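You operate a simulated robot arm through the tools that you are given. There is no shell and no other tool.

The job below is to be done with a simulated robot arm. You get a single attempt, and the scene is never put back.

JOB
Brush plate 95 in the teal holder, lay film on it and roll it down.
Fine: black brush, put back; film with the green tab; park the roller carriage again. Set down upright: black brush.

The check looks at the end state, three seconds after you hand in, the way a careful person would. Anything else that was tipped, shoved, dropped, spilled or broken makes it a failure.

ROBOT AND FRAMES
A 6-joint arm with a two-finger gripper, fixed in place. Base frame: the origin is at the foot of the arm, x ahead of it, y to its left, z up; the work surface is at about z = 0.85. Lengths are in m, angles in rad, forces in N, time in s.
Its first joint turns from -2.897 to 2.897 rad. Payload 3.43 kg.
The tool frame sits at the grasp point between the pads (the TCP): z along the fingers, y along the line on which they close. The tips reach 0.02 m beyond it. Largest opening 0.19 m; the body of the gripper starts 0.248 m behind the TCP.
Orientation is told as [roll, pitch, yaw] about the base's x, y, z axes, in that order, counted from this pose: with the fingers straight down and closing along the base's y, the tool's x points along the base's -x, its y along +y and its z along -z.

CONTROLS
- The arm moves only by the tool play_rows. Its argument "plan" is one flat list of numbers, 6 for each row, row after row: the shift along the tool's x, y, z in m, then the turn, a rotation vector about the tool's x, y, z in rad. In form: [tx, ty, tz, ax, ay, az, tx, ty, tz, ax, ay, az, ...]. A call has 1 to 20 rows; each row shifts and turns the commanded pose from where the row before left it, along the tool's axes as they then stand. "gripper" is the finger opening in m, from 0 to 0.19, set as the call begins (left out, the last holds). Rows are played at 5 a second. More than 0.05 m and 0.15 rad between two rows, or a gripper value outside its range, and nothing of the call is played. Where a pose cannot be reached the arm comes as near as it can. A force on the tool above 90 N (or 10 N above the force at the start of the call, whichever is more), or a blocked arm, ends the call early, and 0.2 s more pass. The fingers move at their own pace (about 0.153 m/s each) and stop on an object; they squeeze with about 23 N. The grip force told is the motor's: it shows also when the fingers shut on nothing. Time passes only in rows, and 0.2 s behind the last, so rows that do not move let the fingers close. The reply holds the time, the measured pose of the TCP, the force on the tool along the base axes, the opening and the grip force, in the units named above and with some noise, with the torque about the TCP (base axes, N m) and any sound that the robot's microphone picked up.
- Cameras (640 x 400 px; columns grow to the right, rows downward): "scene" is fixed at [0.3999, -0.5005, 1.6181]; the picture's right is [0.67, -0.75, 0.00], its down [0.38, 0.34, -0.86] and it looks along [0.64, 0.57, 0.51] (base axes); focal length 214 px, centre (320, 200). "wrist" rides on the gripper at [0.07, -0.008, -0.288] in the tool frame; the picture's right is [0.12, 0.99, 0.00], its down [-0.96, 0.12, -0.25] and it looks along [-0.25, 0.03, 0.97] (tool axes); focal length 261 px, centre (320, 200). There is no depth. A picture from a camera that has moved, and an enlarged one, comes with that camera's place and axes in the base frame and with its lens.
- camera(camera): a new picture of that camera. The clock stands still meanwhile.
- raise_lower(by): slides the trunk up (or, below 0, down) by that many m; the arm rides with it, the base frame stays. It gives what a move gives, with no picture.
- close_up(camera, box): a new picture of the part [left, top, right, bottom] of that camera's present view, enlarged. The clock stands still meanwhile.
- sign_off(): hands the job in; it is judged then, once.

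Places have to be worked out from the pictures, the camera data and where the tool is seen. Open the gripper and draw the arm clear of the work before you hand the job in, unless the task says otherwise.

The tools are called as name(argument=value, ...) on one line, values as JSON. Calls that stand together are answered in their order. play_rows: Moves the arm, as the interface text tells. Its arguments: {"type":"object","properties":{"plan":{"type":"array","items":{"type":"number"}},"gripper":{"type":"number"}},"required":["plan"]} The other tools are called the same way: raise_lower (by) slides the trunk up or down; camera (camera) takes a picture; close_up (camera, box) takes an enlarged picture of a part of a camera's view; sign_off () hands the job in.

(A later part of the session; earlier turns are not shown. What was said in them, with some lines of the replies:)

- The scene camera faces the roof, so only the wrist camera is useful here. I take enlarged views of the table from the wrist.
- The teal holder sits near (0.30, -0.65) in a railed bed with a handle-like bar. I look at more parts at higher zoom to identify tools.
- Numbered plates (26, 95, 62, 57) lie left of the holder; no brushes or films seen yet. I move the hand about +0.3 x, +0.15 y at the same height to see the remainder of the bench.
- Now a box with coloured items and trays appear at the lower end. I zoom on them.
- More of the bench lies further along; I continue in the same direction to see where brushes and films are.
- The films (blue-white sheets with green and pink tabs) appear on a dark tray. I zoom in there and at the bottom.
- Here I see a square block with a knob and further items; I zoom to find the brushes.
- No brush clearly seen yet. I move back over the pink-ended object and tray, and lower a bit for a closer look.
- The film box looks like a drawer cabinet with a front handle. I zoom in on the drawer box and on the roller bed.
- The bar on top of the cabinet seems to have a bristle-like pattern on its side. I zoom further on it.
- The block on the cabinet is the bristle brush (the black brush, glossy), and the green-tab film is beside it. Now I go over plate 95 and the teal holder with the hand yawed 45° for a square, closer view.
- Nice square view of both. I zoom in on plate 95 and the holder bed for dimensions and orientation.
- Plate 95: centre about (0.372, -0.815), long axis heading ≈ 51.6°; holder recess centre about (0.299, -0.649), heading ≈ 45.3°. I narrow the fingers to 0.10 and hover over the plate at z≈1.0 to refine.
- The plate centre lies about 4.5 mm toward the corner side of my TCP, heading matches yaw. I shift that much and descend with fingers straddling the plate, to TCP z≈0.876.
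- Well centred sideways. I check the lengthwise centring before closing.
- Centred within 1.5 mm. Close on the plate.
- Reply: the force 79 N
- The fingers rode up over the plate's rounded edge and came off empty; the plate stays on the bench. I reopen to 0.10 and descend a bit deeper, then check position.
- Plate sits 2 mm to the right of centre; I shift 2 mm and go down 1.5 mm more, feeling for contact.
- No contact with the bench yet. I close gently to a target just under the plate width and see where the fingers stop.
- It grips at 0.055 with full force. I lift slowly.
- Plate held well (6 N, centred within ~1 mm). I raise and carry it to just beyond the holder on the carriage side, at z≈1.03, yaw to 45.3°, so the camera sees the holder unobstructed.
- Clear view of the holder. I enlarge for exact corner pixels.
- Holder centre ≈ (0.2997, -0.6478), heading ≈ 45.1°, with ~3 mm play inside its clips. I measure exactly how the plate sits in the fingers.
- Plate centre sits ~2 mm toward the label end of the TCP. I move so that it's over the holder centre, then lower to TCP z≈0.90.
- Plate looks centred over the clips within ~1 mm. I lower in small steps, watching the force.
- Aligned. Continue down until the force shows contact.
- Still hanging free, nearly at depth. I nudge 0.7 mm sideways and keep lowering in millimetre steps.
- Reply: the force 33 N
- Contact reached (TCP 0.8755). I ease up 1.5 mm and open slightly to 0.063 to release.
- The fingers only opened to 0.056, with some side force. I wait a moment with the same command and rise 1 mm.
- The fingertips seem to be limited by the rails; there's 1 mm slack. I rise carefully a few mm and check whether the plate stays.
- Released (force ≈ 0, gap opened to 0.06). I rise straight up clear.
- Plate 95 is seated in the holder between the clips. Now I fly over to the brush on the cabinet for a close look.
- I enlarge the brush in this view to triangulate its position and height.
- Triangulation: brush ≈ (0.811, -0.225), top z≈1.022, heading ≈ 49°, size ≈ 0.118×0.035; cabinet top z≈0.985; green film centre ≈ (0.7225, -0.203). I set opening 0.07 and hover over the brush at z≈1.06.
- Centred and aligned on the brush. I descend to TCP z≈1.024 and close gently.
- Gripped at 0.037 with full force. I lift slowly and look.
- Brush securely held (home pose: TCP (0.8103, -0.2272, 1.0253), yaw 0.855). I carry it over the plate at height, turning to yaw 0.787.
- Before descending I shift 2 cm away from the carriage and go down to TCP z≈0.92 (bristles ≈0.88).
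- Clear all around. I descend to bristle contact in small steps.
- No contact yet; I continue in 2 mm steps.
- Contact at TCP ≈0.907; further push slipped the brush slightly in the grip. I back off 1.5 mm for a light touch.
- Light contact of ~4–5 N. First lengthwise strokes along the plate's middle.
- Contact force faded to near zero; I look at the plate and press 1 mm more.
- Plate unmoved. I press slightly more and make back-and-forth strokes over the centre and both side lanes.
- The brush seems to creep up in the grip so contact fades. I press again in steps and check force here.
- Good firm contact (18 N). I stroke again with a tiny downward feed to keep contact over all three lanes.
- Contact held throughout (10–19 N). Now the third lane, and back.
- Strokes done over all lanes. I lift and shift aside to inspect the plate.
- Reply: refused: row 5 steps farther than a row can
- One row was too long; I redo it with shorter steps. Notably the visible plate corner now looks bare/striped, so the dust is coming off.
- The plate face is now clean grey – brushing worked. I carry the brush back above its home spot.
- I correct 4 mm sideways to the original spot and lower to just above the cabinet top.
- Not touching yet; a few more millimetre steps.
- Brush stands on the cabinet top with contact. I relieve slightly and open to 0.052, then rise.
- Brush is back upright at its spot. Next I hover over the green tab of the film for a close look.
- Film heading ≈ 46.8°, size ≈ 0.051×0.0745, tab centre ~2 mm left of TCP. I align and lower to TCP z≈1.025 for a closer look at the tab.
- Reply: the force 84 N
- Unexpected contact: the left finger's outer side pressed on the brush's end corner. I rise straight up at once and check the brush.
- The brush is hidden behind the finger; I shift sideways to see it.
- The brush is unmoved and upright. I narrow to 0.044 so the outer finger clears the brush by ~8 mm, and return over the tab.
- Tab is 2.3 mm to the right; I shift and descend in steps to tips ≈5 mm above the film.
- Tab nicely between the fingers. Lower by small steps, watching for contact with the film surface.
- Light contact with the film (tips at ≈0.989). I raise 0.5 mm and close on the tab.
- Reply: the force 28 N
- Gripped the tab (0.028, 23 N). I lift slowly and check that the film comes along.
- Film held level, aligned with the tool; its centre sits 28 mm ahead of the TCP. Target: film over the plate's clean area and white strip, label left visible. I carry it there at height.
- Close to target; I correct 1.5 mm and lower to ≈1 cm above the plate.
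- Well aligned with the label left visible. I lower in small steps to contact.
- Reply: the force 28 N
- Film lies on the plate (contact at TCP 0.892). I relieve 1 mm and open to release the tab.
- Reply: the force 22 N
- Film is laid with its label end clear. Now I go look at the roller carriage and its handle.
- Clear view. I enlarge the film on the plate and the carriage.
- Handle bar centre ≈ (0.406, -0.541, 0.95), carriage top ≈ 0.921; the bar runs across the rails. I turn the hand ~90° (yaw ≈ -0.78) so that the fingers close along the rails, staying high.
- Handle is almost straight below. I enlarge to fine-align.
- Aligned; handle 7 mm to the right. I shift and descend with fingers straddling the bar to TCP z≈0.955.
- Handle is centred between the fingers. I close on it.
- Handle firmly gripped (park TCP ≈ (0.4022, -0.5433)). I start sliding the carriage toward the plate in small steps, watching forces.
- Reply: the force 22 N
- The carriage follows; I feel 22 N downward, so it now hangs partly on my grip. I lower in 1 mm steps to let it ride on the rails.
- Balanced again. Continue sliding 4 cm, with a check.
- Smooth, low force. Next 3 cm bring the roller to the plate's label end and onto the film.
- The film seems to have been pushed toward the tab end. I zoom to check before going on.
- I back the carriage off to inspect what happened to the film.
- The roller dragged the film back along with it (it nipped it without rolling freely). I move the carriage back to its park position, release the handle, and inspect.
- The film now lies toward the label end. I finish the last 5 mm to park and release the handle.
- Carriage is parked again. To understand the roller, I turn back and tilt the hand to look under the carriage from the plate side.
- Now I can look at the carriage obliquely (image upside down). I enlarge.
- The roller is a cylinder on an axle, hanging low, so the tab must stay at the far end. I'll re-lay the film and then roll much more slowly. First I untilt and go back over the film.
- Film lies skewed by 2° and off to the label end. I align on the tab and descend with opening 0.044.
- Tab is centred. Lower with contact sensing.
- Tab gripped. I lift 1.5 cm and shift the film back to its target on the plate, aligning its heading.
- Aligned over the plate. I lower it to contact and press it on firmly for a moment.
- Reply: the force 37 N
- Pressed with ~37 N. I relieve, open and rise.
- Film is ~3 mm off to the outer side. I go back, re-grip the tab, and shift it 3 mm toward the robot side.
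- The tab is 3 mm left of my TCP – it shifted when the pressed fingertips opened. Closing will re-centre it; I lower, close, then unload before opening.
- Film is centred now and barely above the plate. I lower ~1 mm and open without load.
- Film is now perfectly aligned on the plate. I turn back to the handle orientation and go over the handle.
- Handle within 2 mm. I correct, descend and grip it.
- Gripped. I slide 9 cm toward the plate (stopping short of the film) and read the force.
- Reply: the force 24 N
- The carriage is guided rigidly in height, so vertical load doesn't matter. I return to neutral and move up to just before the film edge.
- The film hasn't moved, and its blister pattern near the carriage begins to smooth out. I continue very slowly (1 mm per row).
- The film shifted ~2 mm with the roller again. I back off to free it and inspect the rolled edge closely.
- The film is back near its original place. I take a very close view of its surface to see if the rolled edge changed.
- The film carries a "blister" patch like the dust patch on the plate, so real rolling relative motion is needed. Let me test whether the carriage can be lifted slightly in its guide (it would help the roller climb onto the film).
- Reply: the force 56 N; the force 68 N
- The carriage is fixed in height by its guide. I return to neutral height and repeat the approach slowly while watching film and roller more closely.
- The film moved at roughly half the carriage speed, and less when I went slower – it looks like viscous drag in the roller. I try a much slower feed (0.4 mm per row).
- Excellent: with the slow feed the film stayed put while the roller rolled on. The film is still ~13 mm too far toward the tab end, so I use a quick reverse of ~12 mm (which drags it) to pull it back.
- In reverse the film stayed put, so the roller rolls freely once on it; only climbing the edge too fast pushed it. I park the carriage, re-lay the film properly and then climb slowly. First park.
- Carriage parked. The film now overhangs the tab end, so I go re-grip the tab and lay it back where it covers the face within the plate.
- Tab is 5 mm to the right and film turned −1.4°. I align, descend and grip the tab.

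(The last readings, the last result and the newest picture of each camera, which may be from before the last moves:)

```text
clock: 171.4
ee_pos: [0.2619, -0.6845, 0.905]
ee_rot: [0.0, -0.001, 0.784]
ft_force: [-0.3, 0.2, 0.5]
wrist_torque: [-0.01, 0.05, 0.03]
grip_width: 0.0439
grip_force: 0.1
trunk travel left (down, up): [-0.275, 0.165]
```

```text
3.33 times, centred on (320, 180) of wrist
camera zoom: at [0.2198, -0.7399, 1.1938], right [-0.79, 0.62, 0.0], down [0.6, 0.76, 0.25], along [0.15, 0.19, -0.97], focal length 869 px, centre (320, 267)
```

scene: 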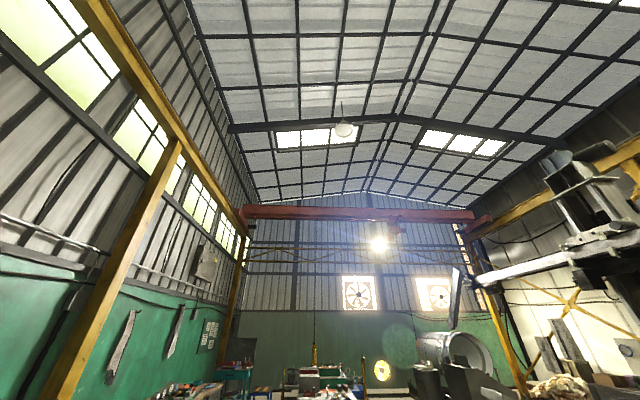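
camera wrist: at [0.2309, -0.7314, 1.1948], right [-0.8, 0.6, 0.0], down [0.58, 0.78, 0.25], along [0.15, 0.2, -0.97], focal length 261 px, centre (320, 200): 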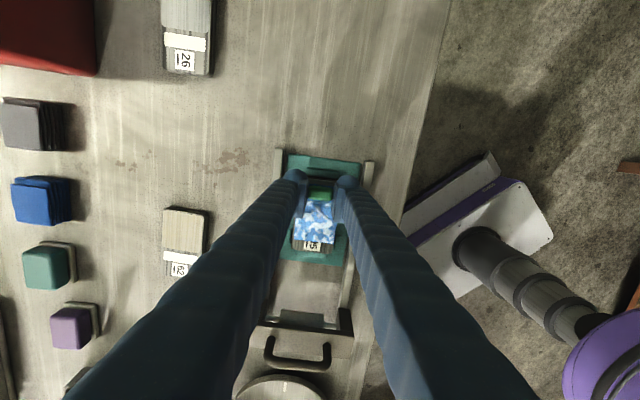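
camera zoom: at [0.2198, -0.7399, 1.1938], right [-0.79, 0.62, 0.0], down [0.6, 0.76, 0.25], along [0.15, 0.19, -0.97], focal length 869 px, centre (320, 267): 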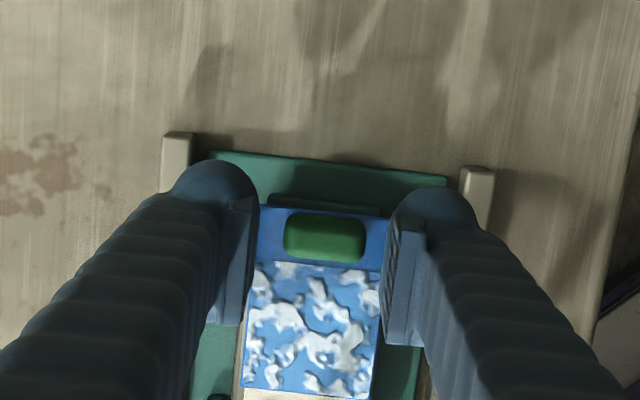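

Shift 1.5 mm and descend to just above the film, then close.

play_rows(plan=[0, 0.0015, 0.006, 0, 0, 0, 0, 0, 0.006, 0, 0, 0, 0, 0, 0, 0, 0, 0])

play_rows(plan=[0, 0, 0.001, 0, 0, 0, 0, 0, 0, 0, 0, 0])

play_rows(plan=[0, 0, 0, 0, 0, 0, 0, 0, 0, 0, 0, 0, 0, 0, 0, 0, 0, 0], gripper=0.02)

play_rows(plan=[0, 0, -0.003, 0, 0, 0, 0, 0, -0.007, 0, 0, 0, 0, 0, -0.01, 0, 0, 0, 0, 0, 0, 0, 0, 0])

close_up(camera="wrist", box=[250, 120, 390, 260])

```text
clock: 172.2
ee_pos: [0.2631, -0.6832, 0.8932]
ee_rot: [0.0, 0.0, 0.784]
ft_force: [0.0, -0.7, 0.1]
wrist_torque: [0.03, 0.0, 0.05]
grip_width: 0.0441
grip_force: 0.2
trunk travel left (down, up): [-0.275, 0.165]
```

```text
clock: 172.8
ee_pos: [0.2635, -0.6831, 0.8911]
ee_rot: [0.001, 0.0, 0.784]
ft_force: [0.1, 0.4, 0.1]
wrist_torque: [0.02, 0.02, 0.0]
grip_width: 0.0442
grip_force: 0.1
trunk travel left (down, up): [-0.275, 0.165]
```

```text
clock: 173.6
ee_pos: [0.2622, -0.6837, 0.8929]
ee_rot: [0.0, 0.0, 0.783]
ft_force: [0.9, -2.4, 7.6]
wrist_torque: [0.05, -0.06, -0.07]
grip_width: 0.0282
grip_force: 22.9
trunk travel left (down, up): [-0.275, 0.165]
```

```text
clock: 174.6
ee_pos: [0.2637, -0.6838, 0.9117]
ee_rot: [0.0, 0.0, 0.781]
ft_force: [0.1, 0.2, -5.7]
wrist_torque: [-0.21, 0.22, -0.02]
grip_width: 0.0284
grip_force: 22.9
trunk travel left (down, up): [-0.275, 0.165]
```

```text
2.86 times, centred on (320, 190) of wrist
camera zoom: at [0.2198, -0.7381, 1.2004], right [-0.79, 0.62, 0.0], down [0.6, 0.76, 0.25], along [0.15, 0.19, -0.97], focal length 745 px, centre (320, 229)
```

zoom: 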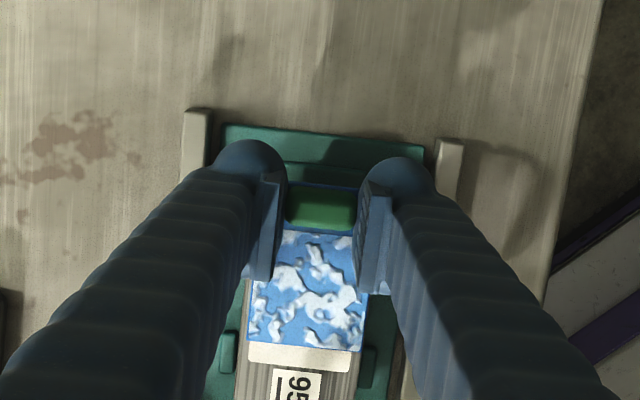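

Important: the tool now carries 5.7 N at the plate's centre – the film has bonded to the plate, and I lifted both. I lower them straight back down into the holder.

play_rows(plan=[0, 0, 0.006, 0, 0, 0, 0, 0, 0.006, 0, 0, 0, 0, 0, 0.004, 0, 0, 0, 0, 0, 0, 0, 0, 0])

camera(camera="wrist")

close_up(camera="wrist", box=[250, 120, 390, 260])

```text
clock: 175.6
ee_pos: [0.2639, -0.6834, 0.8955]
ee_rot: [0.001, 0.001, 0.785]
ft_force: [-0.3, -0.5, -6.0]
wrist_torque: [-0.24, 0.23, 0.03]
grip_width: 0.0283
grip_force: 23.0
trunk travel left (down, up): [-0.275, 0.165]
```

```text
taken
camera wrist: at [0.2198, -0.7382, 1.184], right [-0.79, 0.62, 0.0], down [0.6, 0.76, 0.25], along [0.15, 0.19, -0.97], focal length 261 px, centre (320, 200)
```

wrist: 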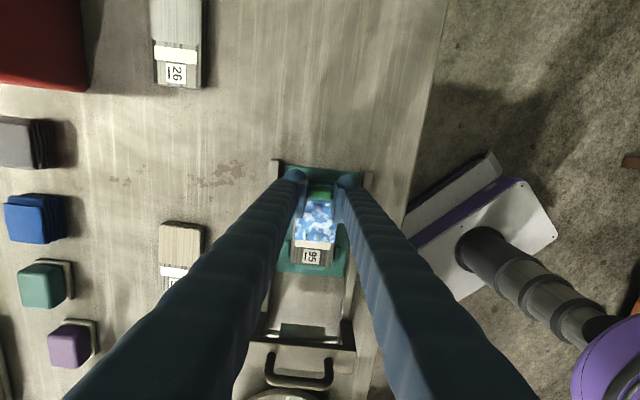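

```text
2.86 times, centred on (320, 190) of wrist
camera zoom: at [0.2198, -0.7382, 1.184], right [-0.79, 0.62, 0.0], down [0.6, 0.76, 0.25], along [0.15, 0.19, -0.97], focal length 745 px, centre (320, 229)
```

zoom: 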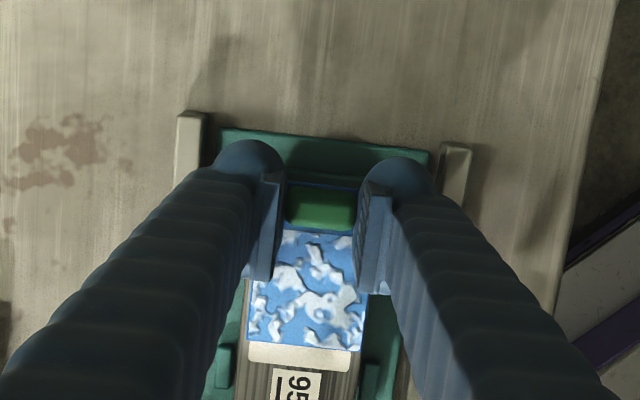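

I continue lowering until the plate rests on the holder again.

play_rows(plan=[0, 0, 0.0015, 0, 0, 0, 0, 0, 0.0015, 0, 0, 0, 0, 0, 0, 0, 0, 0])

play_rows(plan=[0, 0, 0.001, 0, 0, 0, 0, 0, 0, 0, 0, 0])

close_up(camera="wrist", box=[260, 160, 380, 280])

```text
clock: 176.4
ee_pos: [0.2625, -0.6832, 0.8943]
ee_rot: [0.0, 0.0, 0.784]
ft_force: [1.5, -0.1, 0.9]
wrist_torque: [0.07, -0.09, -0.03]
grip_width: 0.0284
grip_force: 23.5
trunk travel left (down, up): [-0.275, 0.165]
```

```text
clock: 177.0
ee_pos: [0.2627, -0.6818, 0.8936]
ee_rot: [0.0, 0.0, 0.783]
ft_force: [-0.8, 0.9, 9.6]
wrist_torque: [0.35, -0.32, -0.02]
grip_width: 0.0284
grip_force: 23.2
trunk travel left (down, up): [-0.275, 0.165]
```

```text
3.33 times, centred on (320, 220) of wrist
camera zoom: at [0.2193, -0.738, 1.1817], right [-0.79, 0.62, 0.0], down [0.6, 0.76, 0.25], along [0.15, 0.19, -0.97], focal length 869 px, centre (320, 133)
```

zoom: 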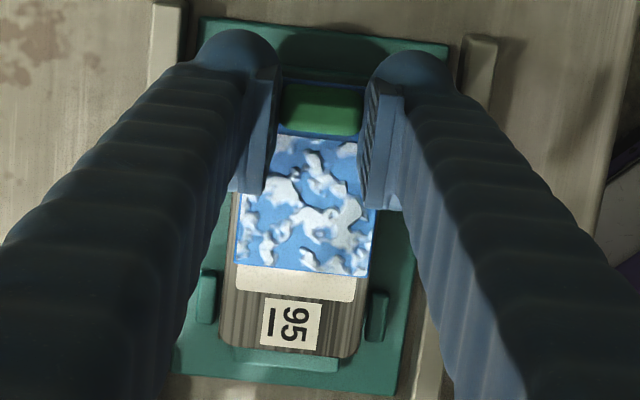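

Plate rests in the holder. I unload slightly and open, then rise and inspect.

play_rows(plan=[0, 0, -0.0006, 0, 0, 0, 0, 0, 0, 0, 0, 0])

play_rows(plan=[0, 0, 0, 0, 0, 0, 0, 0, 0, 0, 0, 0, 0, 0, -0.005, 0, 0, 0, 0, 0, -0.02, 0, 0, 0, 0, 0, -0.04, 0, 0, 0, 0, 0, -0.045, 0, 0, 0, -0.045, 0, -0.015, 0, 0, 0, -0.045, 0, 0, 0, 0, 0, -0.045, 0, 0, 0, 0, 0, 0, 0, 0, 0, 0, 0], gripper=0.042)

close_up(camera="wrist", box=[270, 30, 390, 150])

```text
clock: 177.6
ee_pos: [0.2611, -0.6832, 0.8933]
ee_rot: [0.001, -0.002, 0.784]
ft_force: [2.0, 0.5, 1.4]
wrist_torque: [0.04, -0.1, -0.07]
grip_width: 0.0282
grip_force: 22.9
trunk travel left (down, up): [-0.275, 0.165]
```

```text
clock: 179.8
ee_pos: [0.3557, -0.5869, 1.0168]
ee_rot: [0.0, 0.001, 0.785]
ft_force: [0.0, 0.3, 0.3]
wrist_torque: [-0.11, 0.0, 0.01]
grip_width: 0.042
grip_force: 0.0
trunk travel left (down, up): [-0.275, 0.165]
```

```text
3.33 times, centred on (330, 90) of wrist
camera zoom: at [0.3121, -0.6422, 1.3058], right [-0.79, 0.62, 0.0], down [0.6, 0.76, 0.25], along [0.15, 0.19, -0.97], focal length 869 px, centre (287, 567)
```

zoom: 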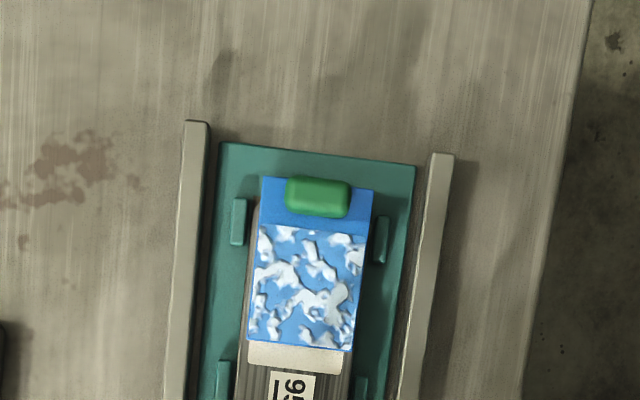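

Let me check the plate seating over the whole holder.

close_up(camera="wrist", box=[270, 70, 370, 180])

```text
3.64 times, centred on (320, 125) of wrist
camera zoom: at [0.3121, -0.6422, 1.3058], right [-0.79, 0.62, 0.0], down [0.6, 0.76, 0.25], along [0.15, 0.19, -0.97], focal length 948 px, centre (320, 473)
```

zoom: 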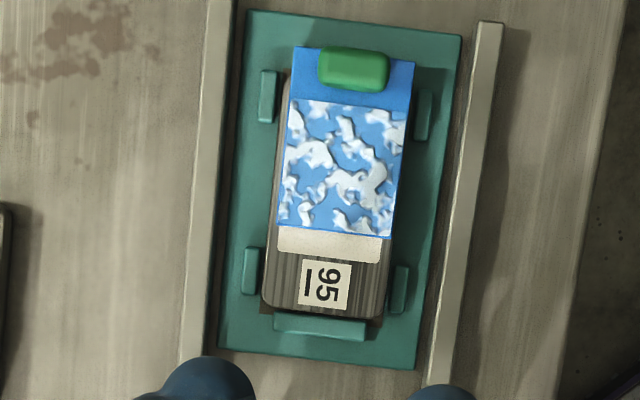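

Plate lies properly between the clips with the bonded film. I return to the carriage handle.

play_rows(plan=[0, 0, -0.025, 0, 0, 0.1425, 0, 0, -0.025, 0, 0, 0.1425, 0, 0, 0, 0, 0, 0.1425, 0, 0, 0, 0, 0, 0.1425, 0, 0, 0, 0, 0, 0.1425, 0, 0, 0, 0, 0, 0.1425, 0, 0, 0, 0, 0, 0.1425, 0, 0, 0, 0, 0, 0.1425, 0, 0, 0, 0, 0, 0.1425, 0, 0, 0, 0, 0, 0.1425, 0, 0, 0, 0, 0, 0.1425, -0.001, 0.0322, 0, 0, 0, 0, -0.001, 0.0322, 0, 0, 0, 0, 0, 0, 0, 0, 0, 0], gripper=0.06)

close_up(camera="wrist", box=[270, 130, 370, 230])

```text
clock: 182.8
ee_pos: [0.4049, -0.543, 1.0675]
ee_rot: [0.0, 0.0, -0.784]
ft_force: [0.1, -0.1, 0.0]
wrist_torque: [-0.01, -0.01, -0.02]
grip_width: 0.0602
grip_force: 0.0
trunk travel left (down, up): [-0.275, 0.165]
```

```text
4.00 times, centred on (320, 180) of wrist
camera zoom: at [0.349, -0.4982, 1.3551], right [0.62, 0.79, 0.0], down [0.76, -0.6, 0.25], along [0.19, -0.15, -0.97], focal length 1043 px, centre (320, 280)
```

zoom: 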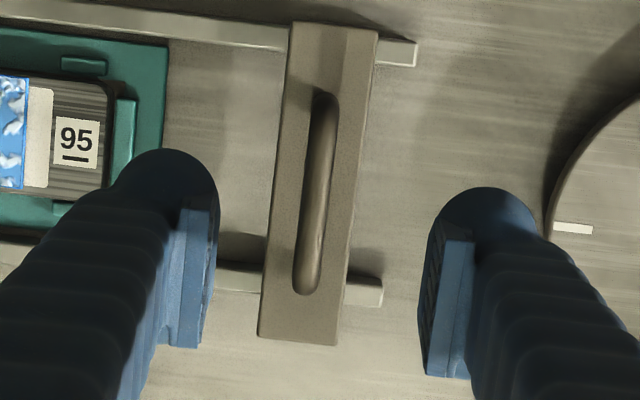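

Aligned within 2 mm; correct, descend and grip.

play_rows(plan=[0, -0.0017, 0.02, 0, 0, 0, 0, 0, 0.04, 0, 0, 0, 0, 0, 0.03, 0, 0, 0, 0, 0, 0.015, 0, 0, 0, 0, 0, 0.007, 0, 0, 0, 0, 0, 0, 0, 0, 0])

play_rows(plan=[0, 0, 0, 0, 0, 0, 0, 0, 0, 0, 0, 0, 0, 0, 0, 0, 0, 0], gripper=0.004)

play_rows(plan=[0, -0.006, 0, 0, 0, 0, 0, -0.01, 0, 0, 0, 0, 0, -0.01, 0, 0, 0, 0, 0, -0.01, 0, 0, 0, 0, 0, -0.01, 0, 0, 0, 0, 0, -0.01, 0, 0, 0, 0, 0, -0.01, 0, 0, 0, 0, 0, -0.01, 0, 0, 0, 0, 0, -0.01, 0, 0, 0, 0, 0, -0.01, 0, 0, 0, 0, 0, -0.005, 0, 0, 0, 0, 0, 0, 0, 0, 0, 0])

close_up(camera="wrist", box=[245, 130, 345, 200])

```text
clock: 184.2
ee_pos: [0.4047, -0.5446, 0.9546]
ee_rot: [0.0, 0.0, -0.782]
ft_force: [0.3, -0.2, 0.9]
wrist_torque: [0.02, 0.01, -0.01]
grip_width: 0.0599
grip_force: 0.0
trunk travel left (down, up): [-0.275, 0.165]
```

```text
clock: 185.0
ee_pos: [0.4041, -0.5457, 0.9547]
ee_rot: [0.001, 0.001, -0.785]
ft_force: [-6.0, -4.8, -1.7]
wrist_torque: [-0.07, -0.04, -0.08]
grip_width: 0.0078
grip_force: 41.9
trunk travel left (down, up): [-0.275, 0.165]
```

```text
clock: 187.6
ee_pos: [0.3329, -0.6166, 0.9558]
ee_rot: [0.001, 0.0, -0.78]
ft_force: [8.0, -7.4, -9.8]
wrist_torque: [0.11, 0.05, 0.06]
grip_width: 0.0081
grip_force: 41.6
trunk travel left (down, up): [-0.275, 0.165]
```

```text
5.71 times, centred on (295, 165) of wrist
camera zoom: at [0.2774, -0.5725, 1.2438], right [0.62, 0.79, 0.0], down [0.76, -0.6, 0.25], along [0.19, -0.15, -0.97], focal length 1489 px, centre (463, 400)
```

zoom: 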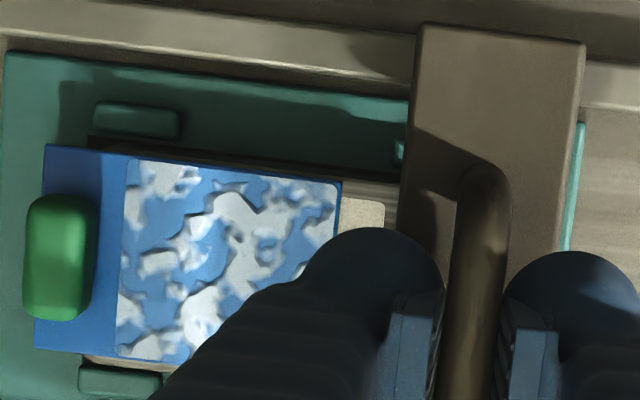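

Sliding fine. I relax the small lateral/vertical preload and advance slowly onto the film.

play_rows(plan=[-0.001, 0, 0.001, 0, 0, 0, 0, -0.002, 0, 0, 0, 0, 0, -0.002, 0, 0, 0, 0, 0, -0.002, 0, 0, 0, 0, 0, -0.002, 0, 0, 0, 0, 0, -0.002, 0, 0, 0, 0, 0, -0.002, 0, 0, 0, 0, 0, -0.002, 0, 0, 0, 0, 0, -0.002, 0, 0, 0, 0, 0, -0.002, 0, 0, 0, 0, 0, -0.002, 0, 0, 0, 0, 0, 0, 0, 0, 0, 0])

close_up(camera="wrist", box=[245, 130, 345, 200])

```text
clock: 190.2
ee_pos: [0.3185, -0.6316, 0.9541]
ee_rot: [0.001, 0.001, -0.783]
ft_force: [-1.3, 2.1, -11.7]
wrist_torque: [0.06, 0.11, -0.15]
grip_width: 0.0074
grip_force: 40.8
trunk travel left (down, up): [-0.275, 0.165]
```

```text
5.71 times, centred on (295, 165) of wrist
camera zoom: at [0.2637, -0.5866, 1.2432], right [0.62, 0.79, 0.0], down [0.76, -0.6, 0.25], along [0.19, -0.15, -0.97], focal length 1489 px, centre (463, 400)
```

zoom: 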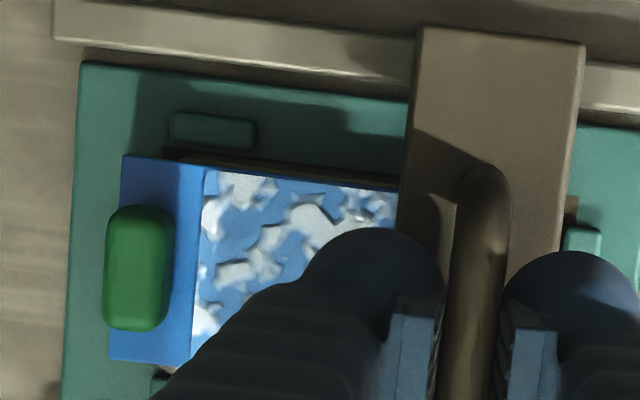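

Film is stable. I go on at the same slow rate, 3 cm.

play_rows(plan=[0, -0.002, 0.0005, 0, 0, 0, 0, -0.002, 0.0005, 0, 0, 0, 0, -0.002, 0, 0, 0, 0, 0, -0.002, 0, 0, 0, 0, 0, -0.002, 0, 0, 0, 0, 0, -0.002, 0, 0, 0, 0, 0, -0.002, 0, 0, 0, 0, 0, -0.002, 0, 0, 0, 0, 0, -0.002, 0, 0, 0, 0, 0, -0.002, 0, 0, 0, 0, 0, -0.002, 0, 0, 0, 0, 0, -0.002, 0, 0, 0, 0, 0, -0.002, 0, 0, 0, 0, 0, -0.002, 0, 0, 0, 0, 0, -0.002, 0, 0, 0, 0, 0, 0, 0, 0, 0, 0])

camera(camera="wrist")

close_up(camera="wrist", box=[265, 130, 365, 200])

```text
clock: 193.6
ee_pos: [0.2983, -0.6522, 0.9542]
ee_rot: [-0.001, 0.0, -0.782]
ft_force: [-4.6, 8.4, -0.4]
wrist_torque: [0.17, 0.16, -0.11]
grip_width: 0.0068
grip_force: 41.0
trunk travel left (down, up): [-0.275, 0.165]
```

```text
taken
camera wrist: at [0.2425, -0.6072, 1.2426], right [0.62, 0.79, 0.0], down [0.76, -0.6, 0.25], along [0.19, -0.15, -0.97], focal length 261 px, centre (320, 200)
```

wrist: 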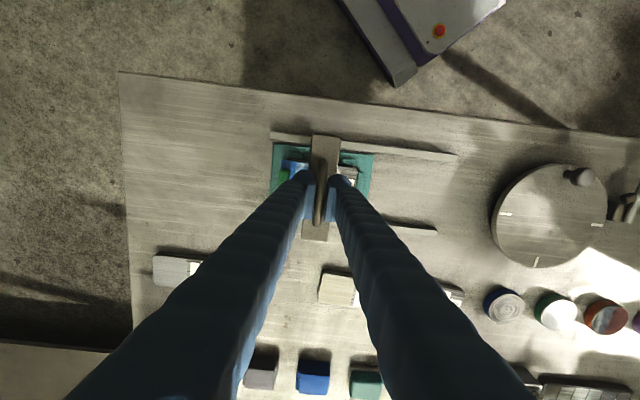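

```text
5.71 times, centred on (315, 165) of wrist
camera zoom: at [0.2425, -0.6072, 1.2426], right [0.62, 0.79, 0.0], down [0.76, -0.6, 0.25], along [0.19, -0.15, -0.97], focal length 1489 px, centre (349, 400)
```

zoom: 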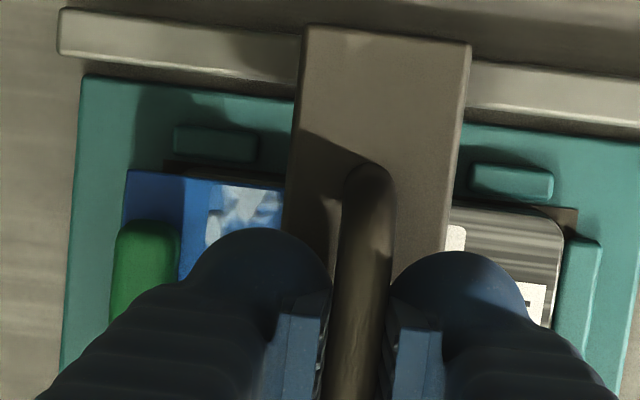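

Rolling on: film stays. I continue another 2 cm, watching the force.

play_rows(plan=[0, -0.002, 0, 0, 0, 0, 0, -0.002, 0, 0, 0, 0, 0, -0.002, 0, 0, 0, 0, 0, -0.002, 0, 0, 0, 0, 0, -0.002, 0, 0, 0, 0, 0, -0.002, 0, 0, 0, 0, 0, -0.002, 0, 0, 0, 0, 0, -0.002, 0, 0, 0, 0, 0, -0.002, 0, 0, 0, 0, 0, -0.002, 0, 0, 0, 0, 0, 0, 0, 0, 0, 0])

close_up(camera="wrist", box=[265, 130, 365, 200])

```text
clock: 196.0
ee_pos: [0.2829, -0.6661, 0.9549]
ee_rot: [0.001, 0.001, -0.782]
ft_force: [-8.1, 10.9, -10.9]
wrist_torque: [0.24, 0.25, -0.12]
grip_width: 0.0071
grip_force: 41.1
trunk travel left (down, up): [-0.275, 0.165]
```

```text
5.71 times, centred on (315, 165) of wrist
camera zoom: at [0.2282, -0.622, 1.2425], right [0.62, 0.79, 0.0], down [0.76, -0.6, 0.25], along [0.19, -0.15, -0.97], focal length 1489 px, centre (349, 400)
```

zoom: 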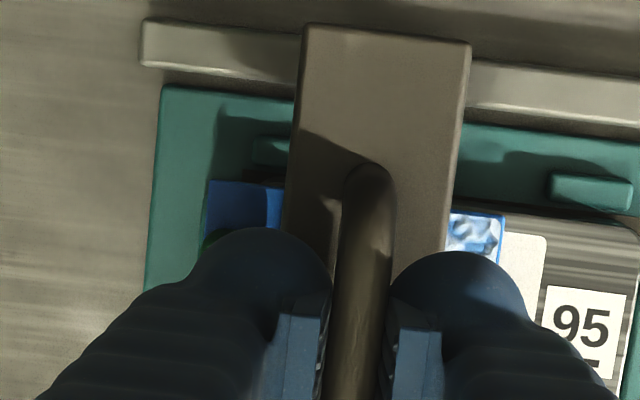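

Nearly at the tab. I advance the last ~1 cm by 1 mm rows, with lateral preload relaxed.

play_rows(plan=[0.001, -0.001, 0.0008, 0, 0, 0, 0, -0.001, 0, 0, 0, 0, 0, -0.001, 0, 0, 0, 0, 0, -0.001, 0, 0, 0, 0, 0, -0.001, 0, 0, 0, 0, 0, -0.001, 0, 0, 0, 0, 0, -0.001, 0, 0, 0, 0, 0, -0.001, 0, 0, 0, 0, 0, 0, 0, 0, 0, 0])

play_rows(plan=[0, -0.001, 0, 0, 0, 0, 0, -0.001, 0, 0, 0, 0, 0, -0.001, 0, 0, 0, 0, 0, 0, 0, 0, 0, 0])

close_up(camera="wrist", box=[275, 130, 375, 200])

```text
clock: 198.0
ee_pos: [0.2772, -0.6717, 0.9537]
ee_rot: [-0.001, 0.0, -0.782]
ft_force: [4.8, -1.4, -0.3]
wrist_torque: [-0.01, -0.02, -0.15]
grip_width: 0.0068
grip_force: 40.8
trunk travel left (down, up): [-0.275, 0.165]
```

```text
clock: 199.0
ee_pos: [0.2759, -0.6725, 0.9537]
ee_rot: [0.001, 0.001, -0.781]
ft_force: [18.5, 9.6, 6.5]
wrist_torque: [0.05, 0.01, -0.12]
grip_width: 0.0068
grip_force: 41.2
trunk travel left (down, up): [-0.275, 0.165]
```

```text
5.71 times, centred on (325, 165) of wrist
camera zoom: at [0.2217, -0.6283, 1.2421], right [0.62, 0.79, 0.0], down [0.76, -0.6, 0.25], along [0.19, -0.15, -0.97], focal length 1489 px, centre (291, 400)
```

zoom: 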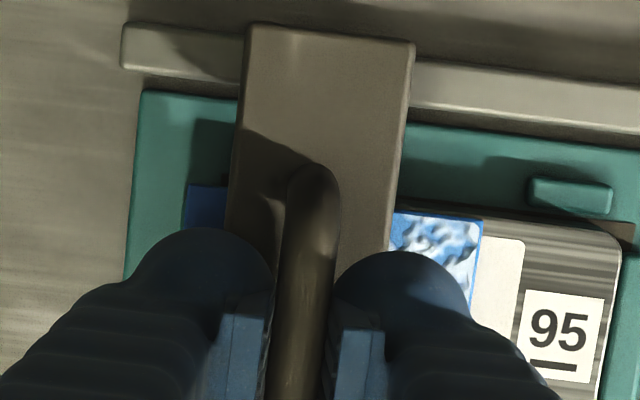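

The roller reached the tab (20 N opposing). I roll back toward the park side slowly.

play_rows(plan=[0, 0.001, 0, 0, 0, 0, 0, 0.002, 0, 0, 0, 0, 0, 0.003, 0, 0, 0, 0, 0, 0.003, 0, 0, 0, 0, 0, 0.003, 0, 0, 0, 0, 0, 0.003, 0, 0, 0, 0, 0, 0.003, 0, 0, 0, 0, 0, 0.003, 0, 0, 0, 0, 0, 0.003, 0, 0, 0, 0, 0, 0.003, 0, 0, 0, 0, 0, 0.003, 0, 0, 0, 0, 0, 0.003, 0, 0, 0, 0, 0, 0.003, 0, 0, 0, 0, 0, 0.003, 0, 0, 0, 0, 0, 0.003, 0, 0, 0, 0, 0, 0.003, 0, 0, 0, 0, 0, 0.003, 0, 0, 0, 0, 0, 0.003, 0, 0, 0, 0, 0, 0.003, 0, 0, 0, 0, 0, 0, 0, 0, 0, 0])

close_up(camera="wrist", box=[230, 120, 350, 210])

```text
clock: 203.2
ee_pos: [0.3133, -0.6343, 0.9529]
ee_rot: [0.0, -0.002, -0.783]
ft_force: [10.9, -10.4, 9.2]
wrist_torque: [-0.04, -0.05, -0.26]
grip_width: 0.0067
grip_force: 40.8
trunk travel left (down, up): [-0.275, 0.165]
```

```text
4.44 times, centred on (290, 165) of wrist
camera zoom: at [0.2587, -0.5909, 1.2416], right [0.62, 0.79, 0.0], down [0.76, -0.6, 0.25], along [0.19, -0.15, -0.97], focal length 1158 px, centre (453, 356)
```

zoom: 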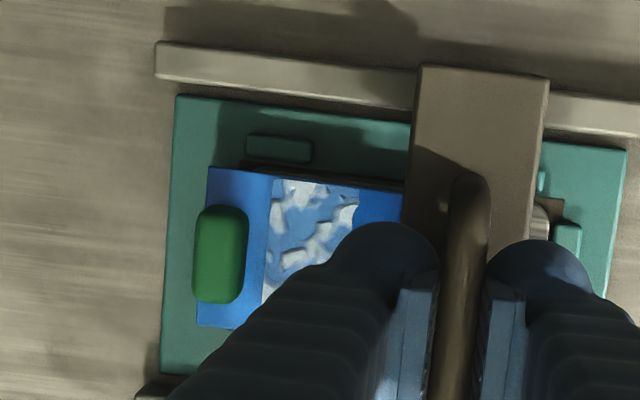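

The blister patch has shrunk – the rolled portion near the carriage is now smooth blue. I back off more to see the whole film.

play_rows(plan=[-0.001, 0.003, 0, 0, 0, 0, 0, 0.004, 0, 0, 0, 0, 0, 0.005, 0, 0, 0, 0, 0, 0.008, 0, 0, 0, 0, 0, 0.01, 0, 0, 0, 0, 0, 0.01, 0, 0, 0, 0, 0, 0, 0, 0, 0, 0])

close_up(camera="wrist", box=[190, 115, 330, 215])

```text
clock: 204.8
ee_pos: [0.3422, -0.6078, 0.9526]
ee_rot: [0.001, 0.001, -0.782]
ft_force: [-1.1, 1.0, 6.0]
wrist_torque: [-0.01, 0.0, -0.19]
grip_width: 0.0063
grip_force: 40.5
trunk travel left (down, up): [-0.275, 0.165]
```

```text
4.00 times, centred on (260, 165) of wrist
camera zoom: at [0.2862, -0.5636, 1.2415], right [0.62, 0.79, 0.0], down [0.76, -0.6, 0.25], along [0.19, -0.15, -0.97], focal length 1043 px, centre (560, 340)
```

zoom: 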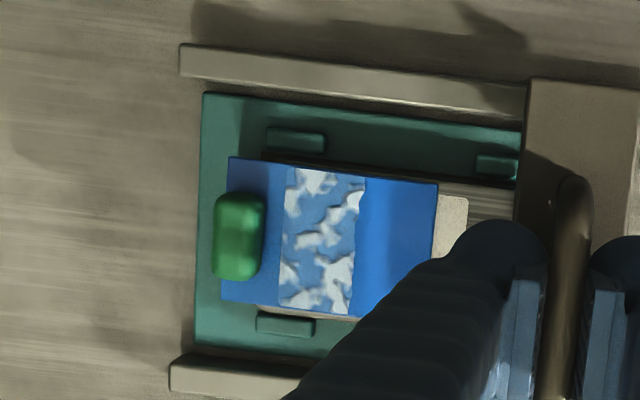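

Half of the film is smooth; the half near the tab still shows blisters. I roll again over it up to the tab and back.

play_rows(plan=[0, -0.008, 0, 0, 0, 0, 0, -0.008, 0, 0, 0, 0, 0, -0.008, 0, 0, 0, 0, 0, -0.006, 0, 0, 0, 0, 0, -0.004, 0, 0, 0, 0, 0, -0.003, 0, 0, 0, 0, 0, -0.003, 0, 0, 0, 0, 0, -0.003, 0, 0, 0, 0, 0, -0.003, 0, 0, 0, 0, 0, -0.003, 0, 0, 0, 0, 0, -0.003, 0, 0, 0, 0, 0, -0.003, 0, 0, 0, 0, 0, -0.003, 0, 0, 0, 0, 0, -0.003, 0, 0, 0, 0, 0, -0.003, 0, 0, 0, 0, 0, -0.003, 0, 0, 0, 0, 0, -0.003, 0, 0, 0, 0, 0, -0.003, 0, 0, 0, 0, 0, -0.003, 0, 0, 0, 0, 0, 0, 0, 0, 0, 0])

close_up(camera="wrist", box=[255, 130, 375, 210])

```text
clock: 209.0
ee_pos: [0.2886, -0.6601, 0.9521]
ee_rot: [-0.001, -0.002, -0.781]
ft_force: [-5.4, 6.3, -11.2]
wrist_torque: [0.0, 0.01, -0.3]
grip_width: 0.0063
grip_force: 40.8
trunk travel left (down, up): [-0.275, 0.165]
```

```text
5.00 times, centred on (315, 170) of wrist
camera zoom: at [0.233, -0.6167, 1.2414], right [0.62, 0.79, 0.0], down [0.76, -0.6, 0.25], along [0.19, -0.15, -0.97], focal length 1303 px, centre (345, 350)
```

zoom: 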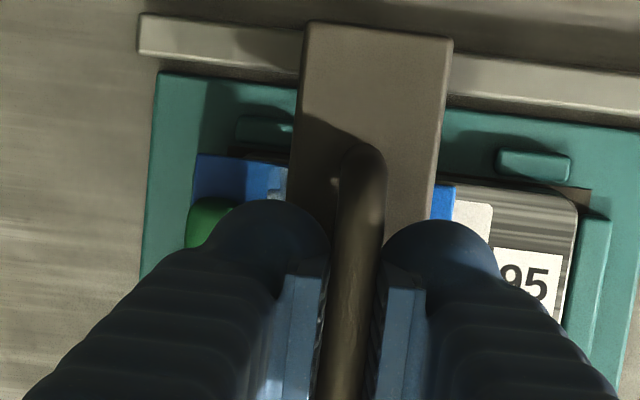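

play_rows(plan=[0, -0.0015, 0.0008, 0, 0, 0, 0, -0.0015, 0, 0, 0, 0, 0, -0.0015, 0, 0, 0, 0, 0, -0.0015, 0, 0, 0, 0, 0, -0.0015, 0, 0, 0, 0, 0, -0.0015, 0, 0, 0, 0, 0, -0.0015, 0, 0, 0, 0, 0, -0.0015, 0, 0, 0, 0, 0, -0.0015, 0, 0, 0, 0, 0, -0.0015, 0, 0, 0, 0, 0, -0.0015, 0, 0, 0, 0, 0, -0.001, 0, 0, 0, 0, 0, 0, 0, 0, 0, 0])

close_up(camera="wrist", box=[255, 130, 375, 210])

```text
clock: 211.8
ee_pos: [0.2768, -0.6714, 0.9523]
ee_rot: [0.0, 0.001, -0.781]
ft_force: [1.7, 13.1, -6.1]
wrist_torque: [-0.03, 0.01, -0.25]
grip_width: 0.0067
grip_force: 40.3
trunk travel left (down, up): [-0.275, 0.165]
```

```text
5.00 times, centred on (315, 170) of wrist
camera zoom: at [0.2216, -0.6285, 1.2413], right [0.62, 0.79, 0.0], down [0.76, -0.6, 0.25], along [0.19, -0.15, -0.97], focal length 1303 px, centre (345, 350)
```

zoom: 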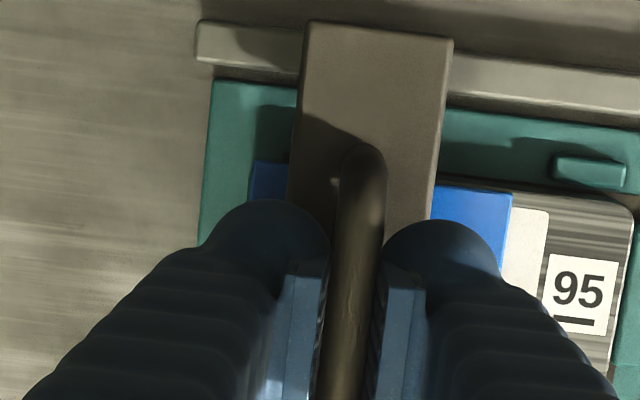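

At the tab again. Roll back slowly and check the film.

play_rows(plan=[0, 0.0015, 0, 0, 0, 0, 0, 0.0015, 0, 0, 0, 0, 0, 0.0015, 0, 0, 0, 0, 0, 0.002, 0, 0, 0, 0, 0, 0.002, 0, 0, 0, 0, 0, 0.002, 0, 0, 0, 0, 0, 0.002, 0, 0, 0, 0, 0, 0.002, 0, 0, 0, 0, 0, 0.002, 0, 0, 0, 0, 0, 0.003, 0, 0, 0, 0, 0, 0.003, 0, 0, 0, 0, 0, 0.003, 0, 0, 0, 0, 0, 0.003, 0, 0, 0, 0, 0, 0.004, 0, 0, 0, 0, 0, 0.004, 0, 0, 0, 0, 0, 0.004, 0, 0, 0, 0, 0, 0.006, 0, 0, 0, 0, 0, 0.008, 0, 0, 0, 0, 0, 0.01, 0, 0, 0, 0, 0, 0.01, 0, 0, 0, 0])

close_up(camera="wrist", box=[200, 115, 340, 215])

```text
clock: 216.0
ee_pos: [0.3293, -0.6203, 0.9533]
ee_rot: [0.001, 0.002, -0.782]
ft_force: [-3.6, 4.0, 3.8]
wrist_torque: [0.29, 0.32, -0.31]
grip_width: 0.0064
grip_force: 40.5
trunk travel left (down, up): [-0.275, 0.165]
```

```text
4.00 times, centred on (270, 165) of wrist
camera zoom: at [0.2741, -0.5763, 1.2412], right [0.62, 0.79, 0.0], down [0.76, -0.6, 0.25], along [0.19, -0.15, -0.97], focal length 1043 px, centre (520, 340)
```

zoom: 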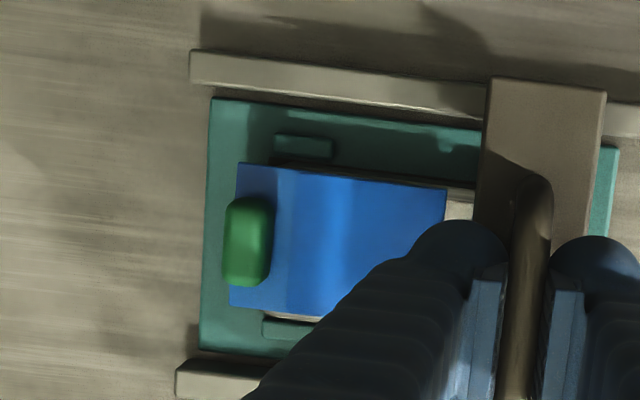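

The whole film is now smooth blue – rolled down. I park the carriage.

play_rows(plan=[0, 0.012, 0, 0, 0, 0, 0, 0.012, 0, 0, 0, 0, 0, 0.012, 0, 0, 0, 0, 0, 0.012, 0, 0, 0, 0, 0, 0.012, 0, 0, 0, 0, 0, 0.012, 0, 0, 0, 0, 0, 0.012, 0, 0, 0, 0, 0, 0.01, 0, 0, 0, 0, 0, 0.008, 0, 0, 0, 0, 0, 0.004, 0, 0, 0, 0, 0, 0, 0, 0, 0, 0])

camera(camera="wrist")

```text
clock: 218.4
ee_pos: [0.4046, -0.5467, 0.9527]
ee_rot: [-0.003, -0.001, -0.783]
ft_force: [0.2, -0.2, -3.4]
wrist_torque: [-0.16, -0.14, -0.3]
grip_width: 0.0062
grip_force: 40.4
trunk travel left (down, up): [-0.275, 0.165]
```

```text
taken
camera wrist: at [0.3483, -0.5013, 1.241], right [0.62, 0.79, 0.0], down [0.76, -0.6, 0.25], along [0.19, -0.15, -0.97], focal length 261 px, centre (320, 200)
```

wrist: 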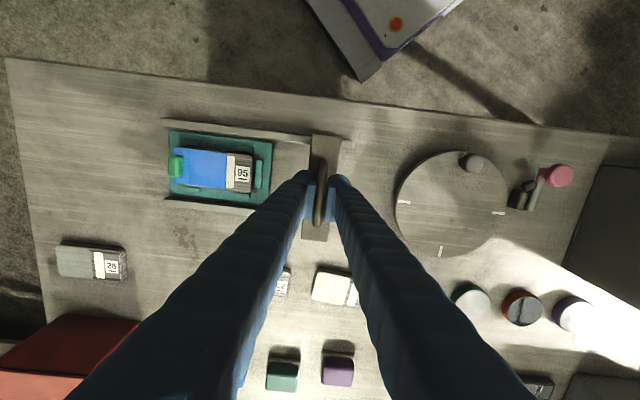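

Carriage back at the original park position within a millimetre. I nudge 1.5 mm further to feel for the stop.

play_rows(plan=[0, 0.0015, 0, 0, 0, 0, 0, 0, 0, 0, 0, 0])

```text
clock: 219.0
ee_pos: [0.4045, -0.5458, 0.9522]
ee_rot: [0.0, 0.001, -0.784]
ft_force: [-6.7, -6.0, -0.7]
wrist_torque: [0.07, 0.09, -0.31]
grip_width: 0.0062
grip_force: 40.1
trunk travel left (down, up): [-0.275, 0.165]
```

It's at its stop. I release the handle and rise to inspect everything.

play_rows(plan=[0, 0, 0, 0, 0, 0, 0, 0, 0, 0, 0, 0, 0, 0, -0.02, 0, 0, 0, 0, 0, -0.04, 0, 0, 0, 0, 0, -0.045, 0, 0, 0, 0, 0, -0.045, 0, 0, 0], gripper=0.05)

camera(camera="wrist")

close_up(camera="wrist", box=[200, 110, 350, 220])

```text
clock: 220.4
ee_pos: [0.4029, -0.5476, 1.1028]
ee_rot: [0.0, 0.001, -0.78]
ft_force: [0.2, -0.4, -0.2]
wrist_torque: [0.01, 0.0, 0.0]
grip_width: 0.0504
grip_force: 0.0
trunk travel left (down, up): [-0.275, 0.165]
```

```text
taken
camera wrist: at [0.3477, -0.5033, 1.3907], right [0.62, 0.79, 0.0], down [0.76, -0.6, 0.25], along [0.19, -0.15, -0.97], focal length 261 px, centre (320, 200)
```

wrist: 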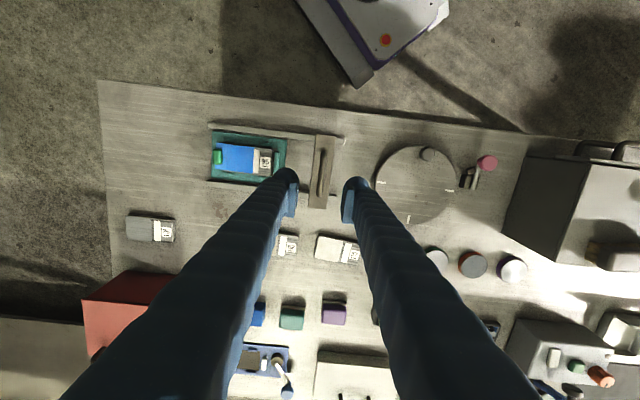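

```text
3.64 times, centred on (275, 165) of wrist
camera zoom: at [0.3477, -0.5033, 1.3907], right [0.62, 0.79, 0.0], down [0.76, -0.6, 0.25], along [0.19, -0.15, -0.97], focal length 948 px, centre (484, 327)
```

zoom: 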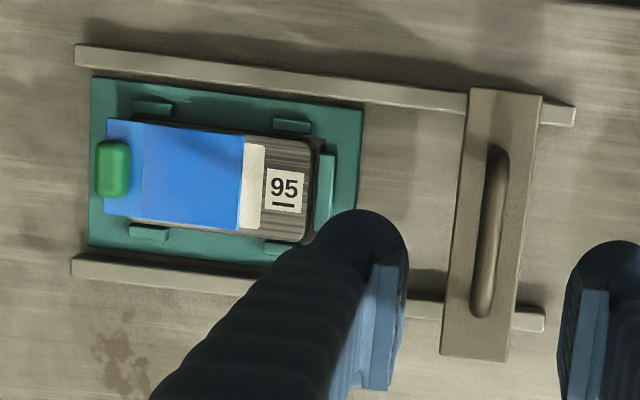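

Plate, film and carriage look right. I rise, move aside and take a last look at the brush cabinet.

play_rows(plan=[0, 0, -0.045, 0, 0, 0, 0, 0, -0.045, 0, 0, 0, 0, 0.045, 0, 0, 0, 0, 0, 0.045, 0, 0, 0, 0, 0, 0.045, 0, 0, 0, 0, 0.03, 0.035, 0, 0, 0, 0, 0.03, 0.035, 0, 0, 0, 0, 0.03, 0.035, 0, 0, 0, 0, 0, 0, 0, 0, 0, 0], gripper=0.19)

camera(camera="wrist")

```text
clock: 222.4
ee_pos: [0.5087, -0.3113, 1.1921]
ee_rot: [-0.002, -0.002, -0.784]
ft_force: [0.7, -0.1, -0.4]
wrist_torque: [-0.1, 0.01, 0.0]
grip_width: 0.19
grip_force: 0.1
trunk travel left (down, up): [-0.275, 0.165]
```

```text
taken
camera wrist: at [0.4545, -0.2663, 1.4808], right [0.62, 0.79, 0.0], down [0.76, -0.6, 0.25], along [0.19, -0.15, -0.97], focal length 261 px, centre (320, 200)
```

wrist: 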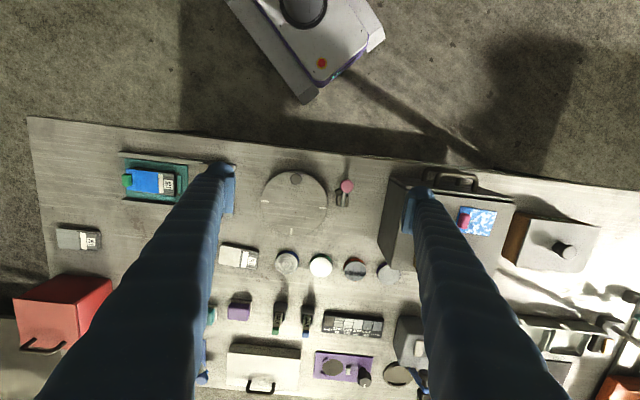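

The brush is behind the finger; I move a little further along to see it.

play_rows(plan=[0, 0.045, 0, 0, 0, 0, 0, 0.045, 0, 0, 0, 0, 0, 0.045, 0, 0, 0, 0, 0, 0.03, 0, 0, 0, 0, 0, 0, 0, 0, 0, 0])

camera(camera="wrist")

close_up(camera="wrist", box=[220, 140, 420, 290])

```text
clock: 223.6
ee_pos: [0.6274, -0.193, 1.1942]
ee_rot: [0.0, -0.001, -0.782]
ft_force: [-1.3, 0.7, 0.1]
wrist_torque: [-0.01, -0.01, -0.01]
grip_width: 0.1901
grip_force: 0.1
trunk travel left (down, up): [-0.275, 0.165]
```

```text
taken
camera wrist: at [0.5724, -0.1491, 1.4817], right [0.62, 0.79, 0.0], down [0.76, -0.6, 0.25], along [0.19, -0.15, -0.97], focal length 261 px, centre (320, 200)
```

wrist: 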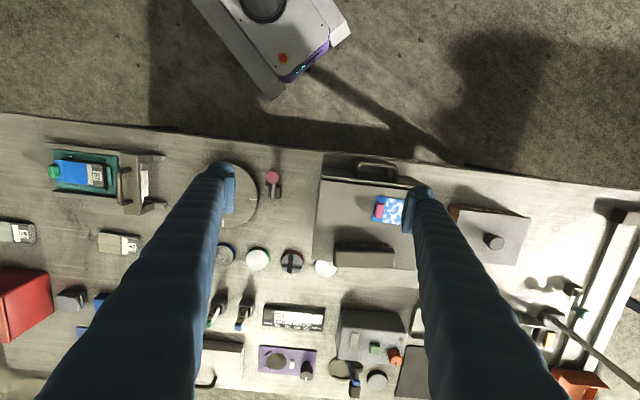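

```text
2.67 times, centred on (320, 215) of wrist
camera zoom: at [0.5724, -0.1491, 1.4817], right [0.62, 0.79, 0.0], down [0.76, -0.6, 0.25], along [0.19, -0.15, -0.97], focal length 695 px, centre (320, 160)
```

zoom: 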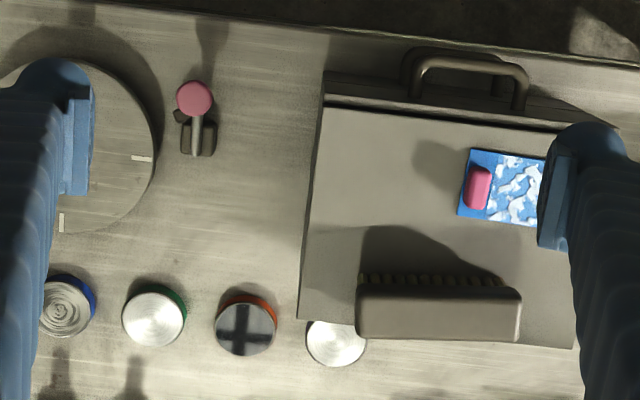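

The brush stands upright on its bristles, the pink film and others are untouched. I raise the open gripper clear and hand in.

play_rows(plan=[0.03, 0, -0.03, 0, 0, 0, 0.03, 0, -0.03, 0, 0, 0, 0.03, 0, -0.03, 0, 0, 0, 0, 0, 0, 0, 0, 0])

camera(camera="wrist")

```text
clock: 224.6
ee_pos: [0.565, -0.1297, 1.2811]
ee_rot: [-0.002, 0.001, -0.782]
ft_force: [0.8, 0.0, 0.0]
wrist_torque: [0.0, 0.08, 0.02]
grip_width: 0.1899
grip_force: 0.0
trunk travel left (down, up): [-0.275, 0.165]
```

```text
taken
camera wrist: at [0.5103, -0.0856, 1.5695], right [0.62, 0.79, 0.0], down [0.76, -0.6, 0.25], along [0.19, -0.15, -0.97], focal length 261 px, centre (320, 200)
```

wrist: 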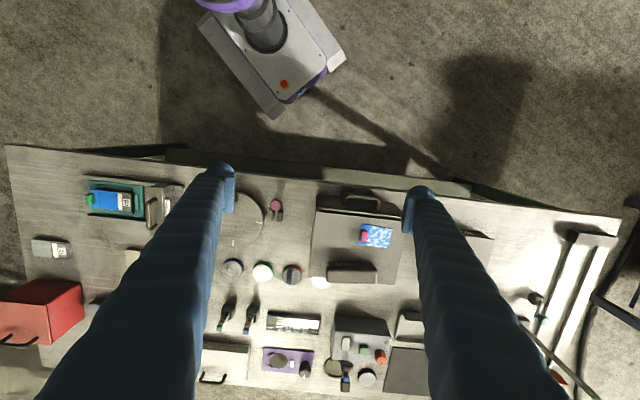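

The arm is clear, the gripper is open and everything is in place: plate 95 is brushed, filmed and rolled, the carriage is parked, and the brush is back upright. I hand in.

sign_off()

```text
The job is handed in.
```

Plate 95 is brushed and in the teal holder, with the green-tab film rolled down on it. I've handed the job in; the check result hasn't come back.

- **Plate:** The dust patch on its face cleared completely during brushing.
- **Film:** It bonded while the roller was pushing it, about 13 mm nearer the free end than I had laid it. It covers the cleaned face, but the tab hangs over the free end of the plate and the white strip and label are left uncovered. All the blisters are gone.
- **Roller carriage:** It is back at its stop, within about a millimetre of where it started.
- **Brush:** It stands upright on its bristles, within a few millimetres of its original spot. It was the only brush with bristles I found, and its top looked grey-brown to the camera, so I took it to be the black one.

Three mishaps along the way:
- **Pressed brush:** A finger pushed down on the end of the brush at about 84 N while I was reaching for the film tab. The brush did not move.
- **First rolling tries:** The roller dragged the film twice, so I re-laid it once and then rolled much more slowly.
- **Lifted plate:** I picked the plate up briefly with the bonded film, then set it back between the clips.

In the last pictures, nothing else on the bench looked moved.
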